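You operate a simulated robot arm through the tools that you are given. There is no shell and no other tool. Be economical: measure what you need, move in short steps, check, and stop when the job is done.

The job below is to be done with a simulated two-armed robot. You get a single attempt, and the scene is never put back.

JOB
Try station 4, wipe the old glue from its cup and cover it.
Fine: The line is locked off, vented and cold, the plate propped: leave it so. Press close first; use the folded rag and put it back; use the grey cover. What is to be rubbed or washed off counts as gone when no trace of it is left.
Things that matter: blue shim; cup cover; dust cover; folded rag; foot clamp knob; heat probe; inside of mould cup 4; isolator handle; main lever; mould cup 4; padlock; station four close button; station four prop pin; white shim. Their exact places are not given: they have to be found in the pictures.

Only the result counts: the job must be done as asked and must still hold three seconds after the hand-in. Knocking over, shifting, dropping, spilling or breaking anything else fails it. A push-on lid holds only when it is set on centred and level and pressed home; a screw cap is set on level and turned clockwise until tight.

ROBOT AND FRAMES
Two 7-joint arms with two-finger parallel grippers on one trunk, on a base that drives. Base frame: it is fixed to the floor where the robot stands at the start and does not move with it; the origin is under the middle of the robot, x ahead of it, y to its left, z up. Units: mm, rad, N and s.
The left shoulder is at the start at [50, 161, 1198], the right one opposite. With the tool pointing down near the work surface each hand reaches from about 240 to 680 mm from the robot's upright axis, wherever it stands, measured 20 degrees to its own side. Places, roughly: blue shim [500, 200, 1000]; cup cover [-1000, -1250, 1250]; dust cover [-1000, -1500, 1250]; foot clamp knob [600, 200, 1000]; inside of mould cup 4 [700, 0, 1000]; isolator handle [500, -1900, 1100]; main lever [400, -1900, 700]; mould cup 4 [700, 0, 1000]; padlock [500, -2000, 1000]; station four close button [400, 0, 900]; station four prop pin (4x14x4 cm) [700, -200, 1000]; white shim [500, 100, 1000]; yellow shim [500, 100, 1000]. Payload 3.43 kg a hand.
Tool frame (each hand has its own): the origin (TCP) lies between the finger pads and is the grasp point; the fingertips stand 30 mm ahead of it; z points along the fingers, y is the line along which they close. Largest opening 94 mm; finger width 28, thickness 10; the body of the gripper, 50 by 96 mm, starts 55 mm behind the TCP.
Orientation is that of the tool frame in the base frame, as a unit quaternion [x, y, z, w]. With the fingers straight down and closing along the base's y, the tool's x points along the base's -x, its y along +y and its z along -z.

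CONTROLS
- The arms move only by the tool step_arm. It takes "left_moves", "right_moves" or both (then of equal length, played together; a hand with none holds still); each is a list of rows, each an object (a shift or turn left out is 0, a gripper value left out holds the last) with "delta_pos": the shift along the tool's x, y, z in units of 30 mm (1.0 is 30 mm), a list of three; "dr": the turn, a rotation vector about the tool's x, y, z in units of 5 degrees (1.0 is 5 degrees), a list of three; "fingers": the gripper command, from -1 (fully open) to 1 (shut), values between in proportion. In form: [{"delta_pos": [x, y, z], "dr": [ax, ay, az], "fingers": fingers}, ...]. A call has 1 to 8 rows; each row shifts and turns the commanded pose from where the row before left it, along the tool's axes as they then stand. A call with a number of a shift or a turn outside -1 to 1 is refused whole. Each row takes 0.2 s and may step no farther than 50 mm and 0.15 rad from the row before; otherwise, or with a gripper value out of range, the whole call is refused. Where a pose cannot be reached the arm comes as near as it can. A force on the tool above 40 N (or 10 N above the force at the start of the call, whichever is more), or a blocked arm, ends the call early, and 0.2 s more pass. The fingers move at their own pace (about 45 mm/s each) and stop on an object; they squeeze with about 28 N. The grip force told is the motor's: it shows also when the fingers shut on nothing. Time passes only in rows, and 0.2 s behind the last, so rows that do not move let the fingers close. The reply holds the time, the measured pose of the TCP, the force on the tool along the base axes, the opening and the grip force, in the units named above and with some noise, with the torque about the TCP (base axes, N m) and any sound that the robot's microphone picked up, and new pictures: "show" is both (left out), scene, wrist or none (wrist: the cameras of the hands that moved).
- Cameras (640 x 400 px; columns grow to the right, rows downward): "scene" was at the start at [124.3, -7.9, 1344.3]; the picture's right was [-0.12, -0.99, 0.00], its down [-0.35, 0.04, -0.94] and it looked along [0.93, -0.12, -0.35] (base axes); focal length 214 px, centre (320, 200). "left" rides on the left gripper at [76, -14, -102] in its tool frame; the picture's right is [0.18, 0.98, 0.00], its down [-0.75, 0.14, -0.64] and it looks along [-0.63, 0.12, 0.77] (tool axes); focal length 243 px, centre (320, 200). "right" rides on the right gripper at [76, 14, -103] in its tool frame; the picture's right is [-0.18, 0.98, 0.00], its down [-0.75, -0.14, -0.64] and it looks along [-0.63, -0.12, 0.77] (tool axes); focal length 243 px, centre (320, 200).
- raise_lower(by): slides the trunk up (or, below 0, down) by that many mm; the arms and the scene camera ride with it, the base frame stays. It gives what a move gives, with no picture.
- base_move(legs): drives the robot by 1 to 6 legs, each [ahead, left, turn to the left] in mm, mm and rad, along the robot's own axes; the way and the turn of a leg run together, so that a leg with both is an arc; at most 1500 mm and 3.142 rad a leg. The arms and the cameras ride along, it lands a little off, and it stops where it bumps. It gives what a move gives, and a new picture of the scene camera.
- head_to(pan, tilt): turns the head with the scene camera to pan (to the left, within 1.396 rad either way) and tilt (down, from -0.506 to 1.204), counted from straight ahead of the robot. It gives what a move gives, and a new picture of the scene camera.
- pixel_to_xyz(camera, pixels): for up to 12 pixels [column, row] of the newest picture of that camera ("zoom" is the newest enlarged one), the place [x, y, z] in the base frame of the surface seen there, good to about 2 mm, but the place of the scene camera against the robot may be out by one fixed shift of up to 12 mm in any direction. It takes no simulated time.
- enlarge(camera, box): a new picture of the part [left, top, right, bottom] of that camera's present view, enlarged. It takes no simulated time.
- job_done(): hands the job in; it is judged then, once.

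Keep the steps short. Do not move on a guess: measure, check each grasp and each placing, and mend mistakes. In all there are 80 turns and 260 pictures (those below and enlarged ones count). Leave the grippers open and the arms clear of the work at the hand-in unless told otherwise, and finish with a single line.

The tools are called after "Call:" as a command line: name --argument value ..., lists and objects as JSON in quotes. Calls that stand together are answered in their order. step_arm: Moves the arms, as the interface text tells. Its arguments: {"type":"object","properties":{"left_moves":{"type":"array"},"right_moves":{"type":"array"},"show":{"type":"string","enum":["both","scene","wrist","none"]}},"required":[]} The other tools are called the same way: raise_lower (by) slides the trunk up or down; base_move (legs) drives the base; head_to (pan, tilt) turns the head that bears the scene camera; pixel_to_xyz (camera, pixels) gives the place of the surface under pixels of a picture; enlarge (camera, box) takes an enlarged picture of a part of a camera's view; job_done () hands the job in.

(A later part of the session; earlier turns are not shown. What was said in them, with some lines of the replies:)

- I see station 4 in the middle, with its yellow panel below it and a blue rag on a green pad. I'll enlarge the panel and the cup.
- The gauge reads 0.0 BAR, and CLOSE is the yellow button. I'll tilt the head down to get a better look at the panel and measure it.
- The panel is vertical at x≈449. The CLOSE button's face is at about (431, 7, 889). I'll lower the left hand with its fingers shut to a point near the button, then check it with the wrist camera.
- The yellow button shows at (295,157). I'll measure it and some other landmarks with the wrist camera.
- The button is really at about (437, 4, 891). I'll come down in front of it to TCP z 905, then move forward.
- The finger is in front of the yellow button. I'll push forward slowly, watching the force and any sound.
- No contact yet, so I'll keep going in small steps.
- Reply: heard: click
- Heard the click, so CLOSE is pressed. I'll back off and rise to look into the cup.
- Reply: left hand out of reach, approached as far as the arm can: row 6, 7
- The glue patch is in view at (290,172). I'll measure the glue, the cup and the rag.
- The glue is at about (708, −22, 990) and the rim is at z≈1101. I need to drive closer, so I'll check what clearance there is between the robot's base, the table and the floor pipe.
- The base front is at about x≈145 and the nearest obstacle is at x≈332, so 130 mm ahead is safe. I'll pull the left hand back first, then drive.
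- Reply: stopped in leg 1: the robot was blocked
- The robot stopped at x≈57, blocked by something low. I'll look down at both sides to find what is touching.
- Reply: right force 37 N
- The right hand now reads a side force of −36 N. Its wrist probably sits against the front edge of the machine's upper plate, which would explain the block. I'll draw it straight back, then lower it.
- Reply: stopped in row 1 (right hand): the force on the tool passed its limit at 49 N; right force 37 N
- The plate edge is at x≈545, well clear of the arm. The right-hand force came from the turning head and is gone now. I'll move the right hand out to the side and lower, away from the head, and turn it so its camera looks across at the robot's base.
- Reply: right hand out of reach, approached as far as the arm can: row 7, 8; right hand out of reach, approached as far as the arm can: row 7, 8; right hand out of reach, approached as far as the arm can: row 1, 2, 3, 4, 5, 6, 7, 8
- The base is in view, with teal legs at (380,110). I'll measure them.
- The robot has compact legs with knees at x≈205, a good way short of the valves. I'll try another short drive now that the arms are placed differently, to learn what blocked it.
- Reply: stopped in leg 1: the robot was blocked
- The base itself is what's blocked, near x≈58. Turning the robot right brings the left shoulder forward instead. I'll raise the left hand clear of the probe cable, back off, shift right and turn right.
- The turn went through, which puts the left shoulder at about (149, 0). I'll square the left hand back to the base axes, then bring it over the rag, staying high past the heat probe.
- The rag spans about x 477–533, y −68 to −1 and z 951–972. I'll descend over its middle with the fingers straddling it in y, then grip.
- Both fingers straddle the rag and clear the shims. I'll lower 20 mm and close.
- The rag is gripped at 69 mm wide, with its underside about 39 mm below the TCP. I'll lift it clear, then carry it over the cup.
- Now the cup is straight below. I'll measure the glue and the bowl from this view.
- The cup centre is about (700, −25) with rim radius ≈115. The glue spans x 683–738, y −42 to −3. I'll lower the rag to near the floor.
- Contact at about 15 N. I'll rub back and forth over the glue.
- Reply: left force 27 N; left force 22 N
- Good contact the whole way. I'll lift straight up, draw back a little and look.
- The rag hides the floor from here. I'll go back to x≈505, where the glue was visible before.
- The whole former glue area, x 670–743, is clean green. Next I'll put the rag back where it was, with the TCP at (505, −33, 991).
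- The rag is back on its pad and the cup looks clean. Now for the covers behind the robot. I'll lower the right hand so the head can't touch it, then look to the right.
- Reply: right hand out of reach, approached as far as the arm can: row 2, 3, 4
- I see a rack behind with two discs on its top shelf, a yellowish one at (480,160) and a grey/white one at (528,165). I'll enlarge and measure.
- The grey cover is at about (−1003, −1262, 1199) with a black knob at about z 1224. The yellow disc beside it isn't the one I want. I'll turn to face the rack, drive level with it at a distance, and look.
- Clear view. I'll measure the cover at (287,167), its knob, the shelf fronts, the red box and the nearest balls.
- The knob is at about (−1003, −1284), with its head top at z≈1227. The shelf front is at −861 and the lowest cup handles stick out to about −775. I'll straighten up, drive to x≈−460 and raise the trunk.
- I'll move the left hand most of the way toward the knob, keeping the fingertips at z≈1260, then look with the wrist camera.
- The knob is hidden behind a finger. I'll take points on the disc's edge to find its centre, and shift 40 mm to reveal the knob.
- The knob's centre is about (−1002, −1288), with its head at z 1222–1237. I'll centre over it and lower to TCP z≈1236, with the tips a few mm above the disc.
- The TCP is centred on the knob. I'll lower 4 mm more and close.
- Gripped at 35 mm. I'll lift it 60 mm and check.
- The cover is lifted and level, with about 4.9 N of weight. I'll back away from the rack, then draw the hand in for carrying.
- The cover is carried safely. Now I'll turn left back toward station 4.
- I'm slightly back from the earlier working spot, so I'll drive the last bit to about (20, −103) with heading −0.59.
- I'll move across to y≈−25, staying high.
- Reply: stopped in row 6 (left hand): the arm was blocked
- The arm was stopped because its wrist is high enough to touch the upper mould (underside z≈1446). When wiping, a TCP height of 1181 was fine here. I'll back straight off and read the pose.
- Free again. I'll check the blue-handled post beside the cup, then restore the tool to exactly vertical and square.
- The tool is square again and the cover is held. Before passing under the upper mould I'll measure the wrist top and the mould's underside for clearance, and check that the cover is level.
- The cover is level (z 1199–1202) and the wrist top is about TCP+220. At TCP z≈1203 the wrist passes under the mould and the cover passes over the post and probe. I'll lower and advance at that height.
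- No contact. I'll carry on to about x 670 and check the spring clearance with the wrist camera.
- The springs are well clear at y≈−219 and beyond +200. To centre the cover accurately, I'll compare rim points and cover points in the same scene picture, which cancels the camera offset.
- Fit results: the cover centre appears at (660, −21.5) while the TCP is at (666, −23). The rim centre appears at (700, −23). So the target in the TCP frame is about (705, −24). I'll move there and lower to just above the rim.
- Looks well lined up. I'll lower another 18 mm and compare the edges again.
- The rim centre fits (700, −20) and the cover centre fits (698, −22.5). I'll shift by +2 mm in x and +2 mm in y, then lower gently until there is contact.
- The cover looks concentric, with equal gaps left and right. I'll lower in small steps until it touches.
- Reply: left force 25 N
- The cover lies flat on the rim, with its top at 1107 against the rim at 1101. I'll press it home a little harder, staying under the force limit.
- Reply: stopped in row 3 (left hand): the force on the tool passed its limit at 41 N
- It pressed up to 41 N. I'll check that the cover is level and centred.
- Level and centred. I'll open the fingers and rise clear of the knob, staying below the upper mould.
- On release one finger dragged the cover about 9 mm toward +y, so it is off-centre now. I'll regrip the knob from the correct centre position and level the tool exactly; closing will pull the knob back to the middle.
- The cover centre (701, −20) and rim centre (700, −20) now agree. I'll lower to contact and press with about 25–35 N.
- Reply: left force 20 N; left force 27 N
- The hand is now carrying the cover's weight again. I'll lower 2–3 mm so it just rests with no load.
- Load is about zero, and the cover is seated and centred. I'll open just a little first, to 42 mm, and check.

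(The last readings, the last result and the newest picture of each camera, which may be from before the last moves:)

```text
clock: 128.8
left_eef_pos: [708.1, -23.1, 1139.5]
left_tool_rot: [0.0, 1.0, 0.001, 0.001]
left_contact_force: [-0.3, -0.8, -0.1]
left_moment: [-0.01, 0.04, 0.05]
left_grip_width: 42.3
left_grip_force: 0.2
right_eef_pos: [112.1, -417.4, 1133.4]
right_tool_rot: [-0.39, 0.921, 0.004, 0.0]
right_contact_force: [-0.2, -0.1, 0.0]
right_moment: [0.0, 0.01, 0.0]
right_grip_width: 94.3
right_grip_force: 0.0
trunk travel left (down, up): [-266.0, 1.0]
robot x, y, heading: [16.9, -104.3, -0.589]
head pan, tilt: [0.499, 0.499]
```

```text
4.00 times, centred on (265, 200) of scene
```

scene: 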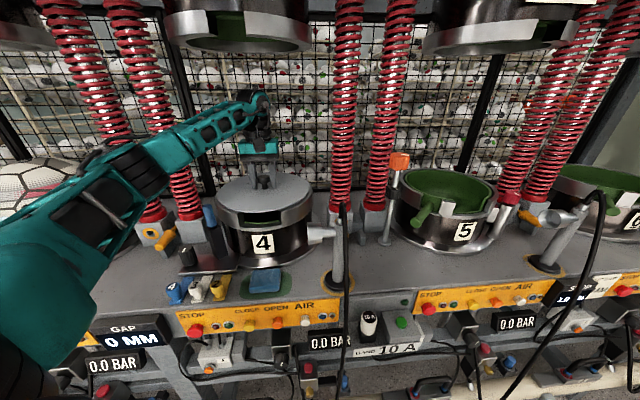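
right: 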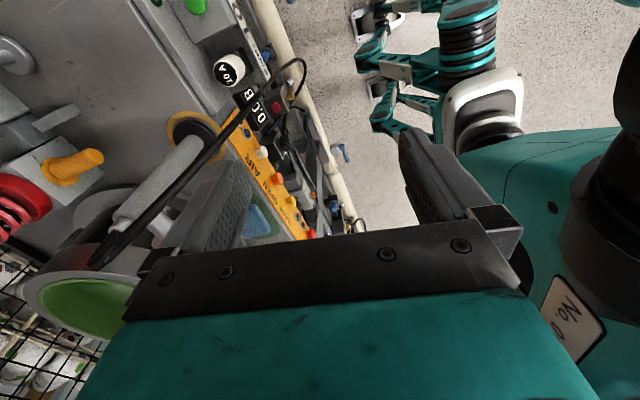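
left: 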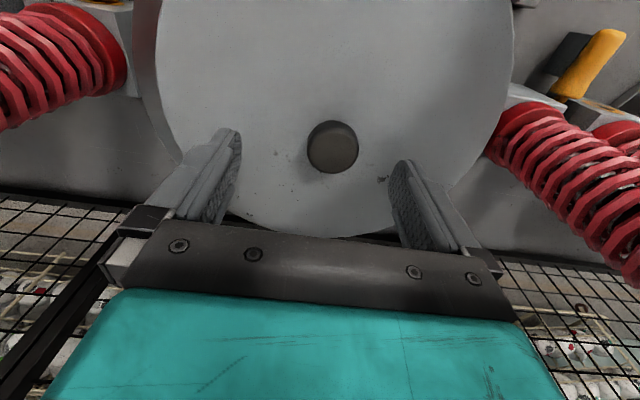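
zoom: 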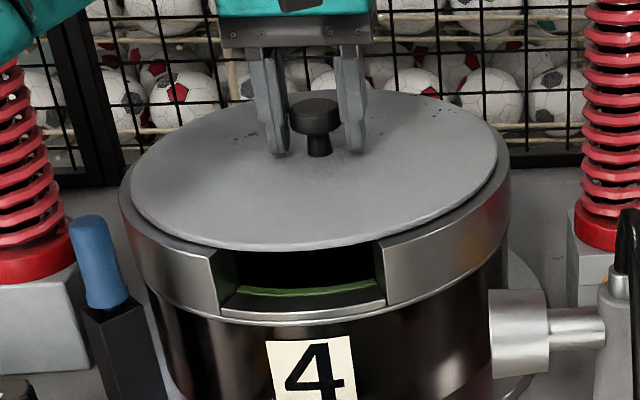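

Released cleanly with no shift. To be sure it's pressed home without lifting it again, I'll open, rise, shut the fingers and press straight down on the knob.

Call:
step_arm --left_moves '[{"fingers": -0.3}, {"delta_pos": [0, 0, 0]}, {"delta_pos": [0, 0, -0.7]}, {"delta_pos": [0, 0, -0.9]}, {"fingers": 1}, {"delta_pos": [0, 0, 0]}, {"delta_pos": [0, 0, 0]}, {"delta_pos": [0, 0, 0]}]' --show "both"

Call:
enlarge --camera "scene" --box '[210, 150, 320, 250]'

Call:
pixel_to_xyz --camera "zoom" --pixels '[[140, 190], [165, 220], [210, 240], [280, 246], [340, 242], [420, 220], [470, 192], [490, 165], [160, 150], [440, 110], [312, 105], [300, 200]]'

```text
clock: 130.6
left_eef_pos: [708.2, -22.5, 1188.8]
left_tool_rot: [0.0, 1.0, 0.0, 0.0]
left_contact_force: [0.2, 0.6, -0.8]
left_moment: [0.05, -0.03, -0.03]
left_grip_width: 0.0
left_grip_force: 23.3
right_eef_pos: [112.5, -416.5, 1133.0]
right_tool_rot: [-0.391, 0.921, 0.003, -0.001]
right_contact_force: [0.4, -0.5, -0.2]
right_moment: [-0.04, -0.03, -0.01]
right_grip_width: 93.8
right_grip_force: 0.0
trunk travel left (down, up): [-266.0, 1.0]
robot x, y, heading: [13.2, -100.2, -0.589]
head pan, tilt: [0.499, 0.499]
```

scene: 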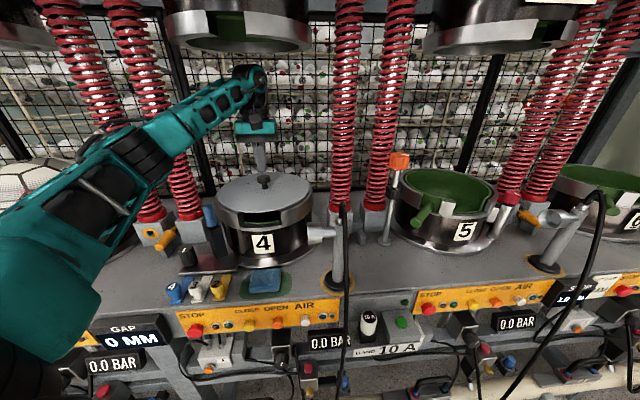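
left: 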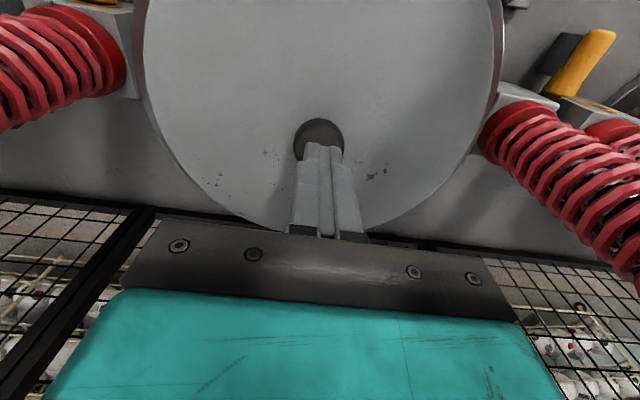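

```text
4.00 times, centred on (265, 200) of scene
```

zoom: 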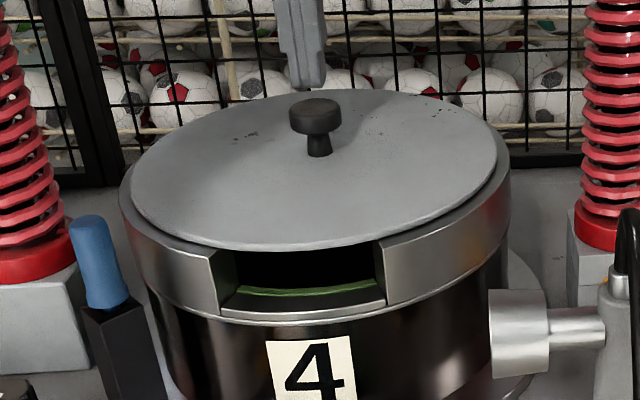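

```text
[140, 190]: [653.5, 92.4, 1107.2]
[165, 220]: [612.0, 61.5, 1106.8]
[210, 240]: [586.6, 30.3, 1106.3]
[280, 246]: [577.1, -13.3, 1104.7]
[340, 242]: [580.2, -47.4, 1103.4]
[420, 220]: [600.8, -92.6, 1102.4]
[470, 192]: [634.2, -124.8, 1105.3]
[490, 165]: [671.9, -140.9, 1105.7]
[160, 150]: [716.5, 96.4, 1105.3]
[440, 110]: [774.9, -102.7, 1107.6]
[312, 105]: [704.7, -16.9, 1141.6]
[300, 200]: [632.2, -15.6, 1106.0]
```

Centred and flat. I'll press down on the knob now.

Call:
step_arm --left_moves '[{"delta_pos": [0, 0, 0.4]}, {"delta_pos": [0, 0, 0.2]}, {"delta_pos": [0, 0, 0.1]}, {"delta_pos": [0, 0, 0.1]}]' --show "none"

```text
clock: 131.5
left_eef_pos: [708.9, -21.8, 1173.2]
left_tool_rot: [0.0, 1.0, -0.005, 0.009]
left_contact_force: [-3.6, 2.3, 9.3]
left_moment: [0.11, 0.23, -0.05]
left_grip_width: 0.1
left_grip_force: 27.9
right_eef_pos: [111.4, -415.9, 1133.4]
right_tool_rot: [-0.39, 0.921, 0.003, 0.001]
right_contact_force: [-0.4, 0.0, 0.0]
right_moment: [-0.04, 0.01, -0.01]
right_grip_width: 94.2
right_grip_force: 0.1
trunk travel left (down, up): [-266.0, 1.0]
robot x, y, heading: [17.7, -101.4, -0.587]
head pan, tilt: [0.499, 0.499]
stopped in row 4 (left hand): the force on the tool passed its limit at 43 N (the readings are from after the stop); the commanded pose is now the measured one
```

Pressed to 43 N. I'll rise straight up and check the cover.

Call:
step_arm --left_moves '[{"delta_pos": [0, 0, -0.3]}, {"delta_pos": [0, 0, -0.4]}, {"delta_pos": [0, 0, 0]}]' --show "both"

Call:
enlarge --camera "scene" --box '[210, 150, 320, 250]'

Call:
pixel_to_xyz --camera "zoom" --pixels '[[140, 190], [165, 220], [210, 240], [280, 246], [340, 242], [420, 220], [470, 192], [490, 165], [160, 150], [440, 110], [312, 105], [300, 200]]'

```text
clock: 132.3
left_eef_pos: [710.3, -22.0, 1191.7]
left_tool_rot: [-0.001, 1.0, -0.004, 0.006]
left_contact_force: [0.2, -0.4, -0.3]
left_moment: [-0.02, -0.01, 0.01]
left_grip_width: 0.3
left_grip_force: 27.7
right_eef_pos: [112.8, -416.0, 1133.1]
right_tool_rot: [-0.391, 0.921, 0.003, 0.0]
right_contact_force: [0.7, -0.5, -0.1]
right_moment: [-0.01, -0.02, -0.01]
right_grip_width: 94.2
right_grip_force: 0.0
trunk travel left (down, up): [-266.0, 1.0]
robot x, y, heading: [16.4, -105.2, -0.588]
head pan, tilt: [0.499, 0.499]
```

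scene: 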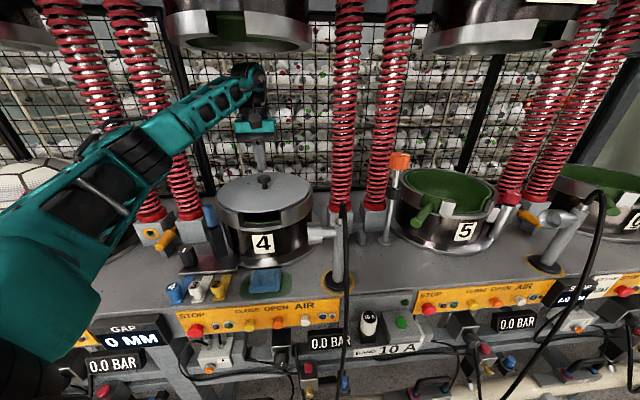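
left: 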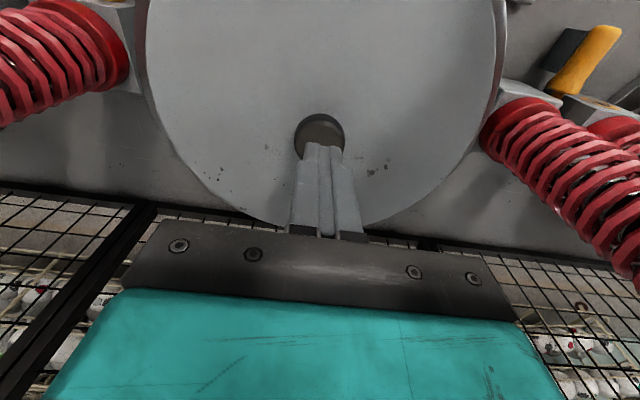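

```text
4.00 times, centred on (265, 200) of scene
```

zoom: 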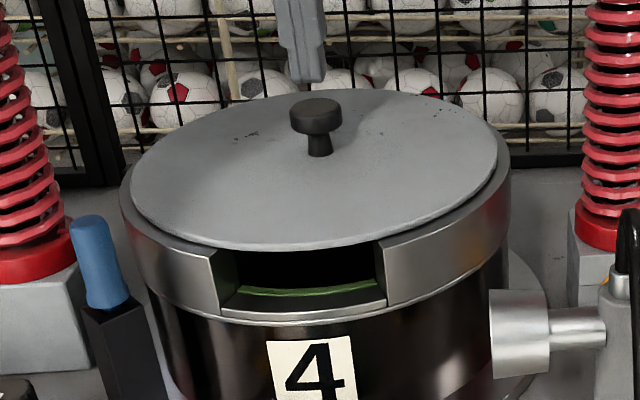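

```text
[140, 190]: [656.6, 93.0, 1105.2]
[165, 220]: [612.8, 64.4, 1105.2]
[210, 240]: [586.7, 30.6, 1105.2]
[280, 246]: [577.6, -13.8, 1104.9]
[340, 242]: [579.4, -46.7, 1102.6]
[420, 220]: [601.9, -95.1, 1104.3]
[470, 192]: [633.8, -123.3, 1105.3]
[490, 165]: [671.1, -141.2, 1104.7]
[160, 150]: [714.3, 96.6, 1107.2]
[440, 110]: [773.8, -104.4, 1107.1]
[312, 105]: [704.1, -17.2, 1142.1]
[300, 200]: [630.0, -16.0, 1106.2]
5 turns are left
```

The cover is centred, level and steady. I'll withdraw the left hand straight back and open the fingers.

Call:
step_arm --left_moves '[{"delta_pos": [0.9, 0, 0]}, {"delta_pos": [1, 0, 0]}, {"delta_pos": [1, 0, 0]}, {"delta_pos": [1, 0, 0]}, {"delta_pos": [1, 0, 0]}, {"delta_pos": [1, 0, -0.3]}, {"delta_pos": [1, 0, -0.5]}, {"delta_pos": [1, 0, -0.5], "fingers": -1}]' --show "none"

Call:
step_arm --left_moves '[{"delta_pos": [1, 0, -0.3]}, {"delta_pos": [1, 0, -0.3]}, {"delta_pos": [1, 0, 0]}, {"delta_pos": [0, 0, 0]}, {"delta_pos": [0, 0, 0]}]' --show "both"

Call:
enlarge --camera "scene" --box '[170, 140, 360, 300]'

```text
clock: 134.1
left_eef_pos: [471.8, -20.1, 1227.5]
left_tool_rot: [0.0, 1.0, -0.004, 0.008]
left_contact_force: [0.0, 0.0, -0.3]
left_moment: [-0.02, 0.01, 0.01]
left_grip_width: 32.6
left_grip_force: 0.0
right_eef_pos: [112.0, -416.0, 1132.6]
right_tool_rot: [-0.391, 0.92, 0.004, 0.0]
right_contact_force: [1.2, 0.1, 0.5]
right_moment: [-0.08, 0.0, 0.02]
right_grip_width: 94.2
right_grip_force: 0.0
trunk travel left (down, up): [-266.0, 1.0]
robot x, y, heading: [16.9, -101.2, -0.589]
head pan, tilt: [0.499, 0.499]
```

```text
clock: 135.3
left_eef_pos: [382.8, -22.7, 1243.7]
left_tool_rot: [-0.001, 1.0, -0.004, 0.007]
left_contact_force: [-0.3, 0.3, -0.2]
left_moment: [-0.01, 0.03, 0.0]
left_grip_width: 93.7
left_grip_force: 0.0
right_eef_pos: [113.3, -416.4, 1132.3]
right_tool_rot: [-0.391, 0.92, 0.003, 0.001]
right_contact_force: [0.1, -0.2, -0.1]
right_moment: [0.01, 0.0, 0.0]
right_grip_width: 93.9
right_grip_force: 0.1
trunk travel left (down, up): [-266.0, 1.0]
robot x, y, heading: [16.0, -101.7, -0.589]
head pan, tilt: [0.499, 0.499]
```

scene: 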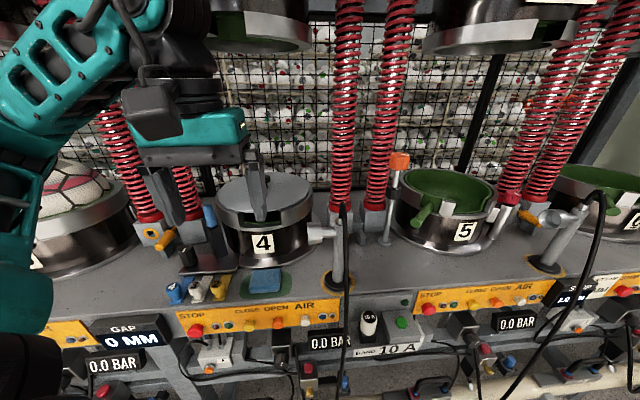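
left: 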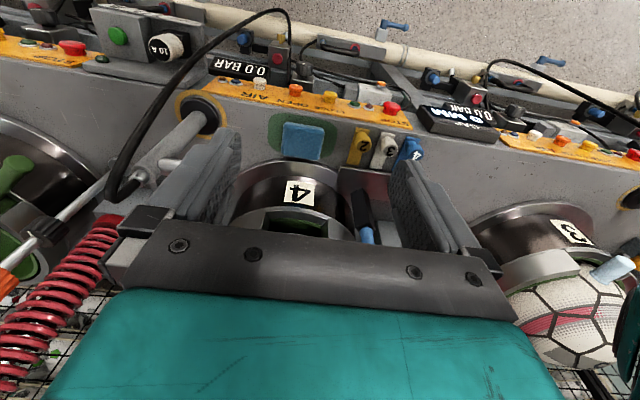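

```text
2.50 times, centred on (265, 220) of scene
4 turns are left
```

zoom: 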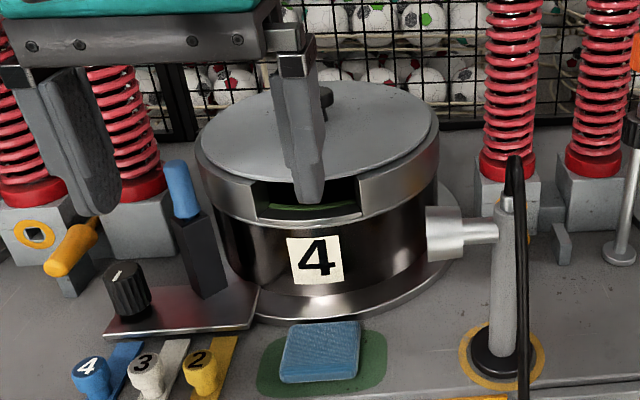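

The cover is seated on cup 4, the rag is on its pad, both grippers are open and the arms are clear, so I'm handing in.

Call:
job_done

```text
The job is handed in.
```

Station 4's CLOSE button was pressed first (it clicked), the old glue was wiped out of cup 4 with no trace seen, the folded rag went back on its pad, and the grey cover is on the cup, centred, level and pressed down; while I was carrying the cover in, the arm bumped something, most likely the upper mould, and the base was blocked twice driving up to the table, with no damage or shift seen in the pictures.
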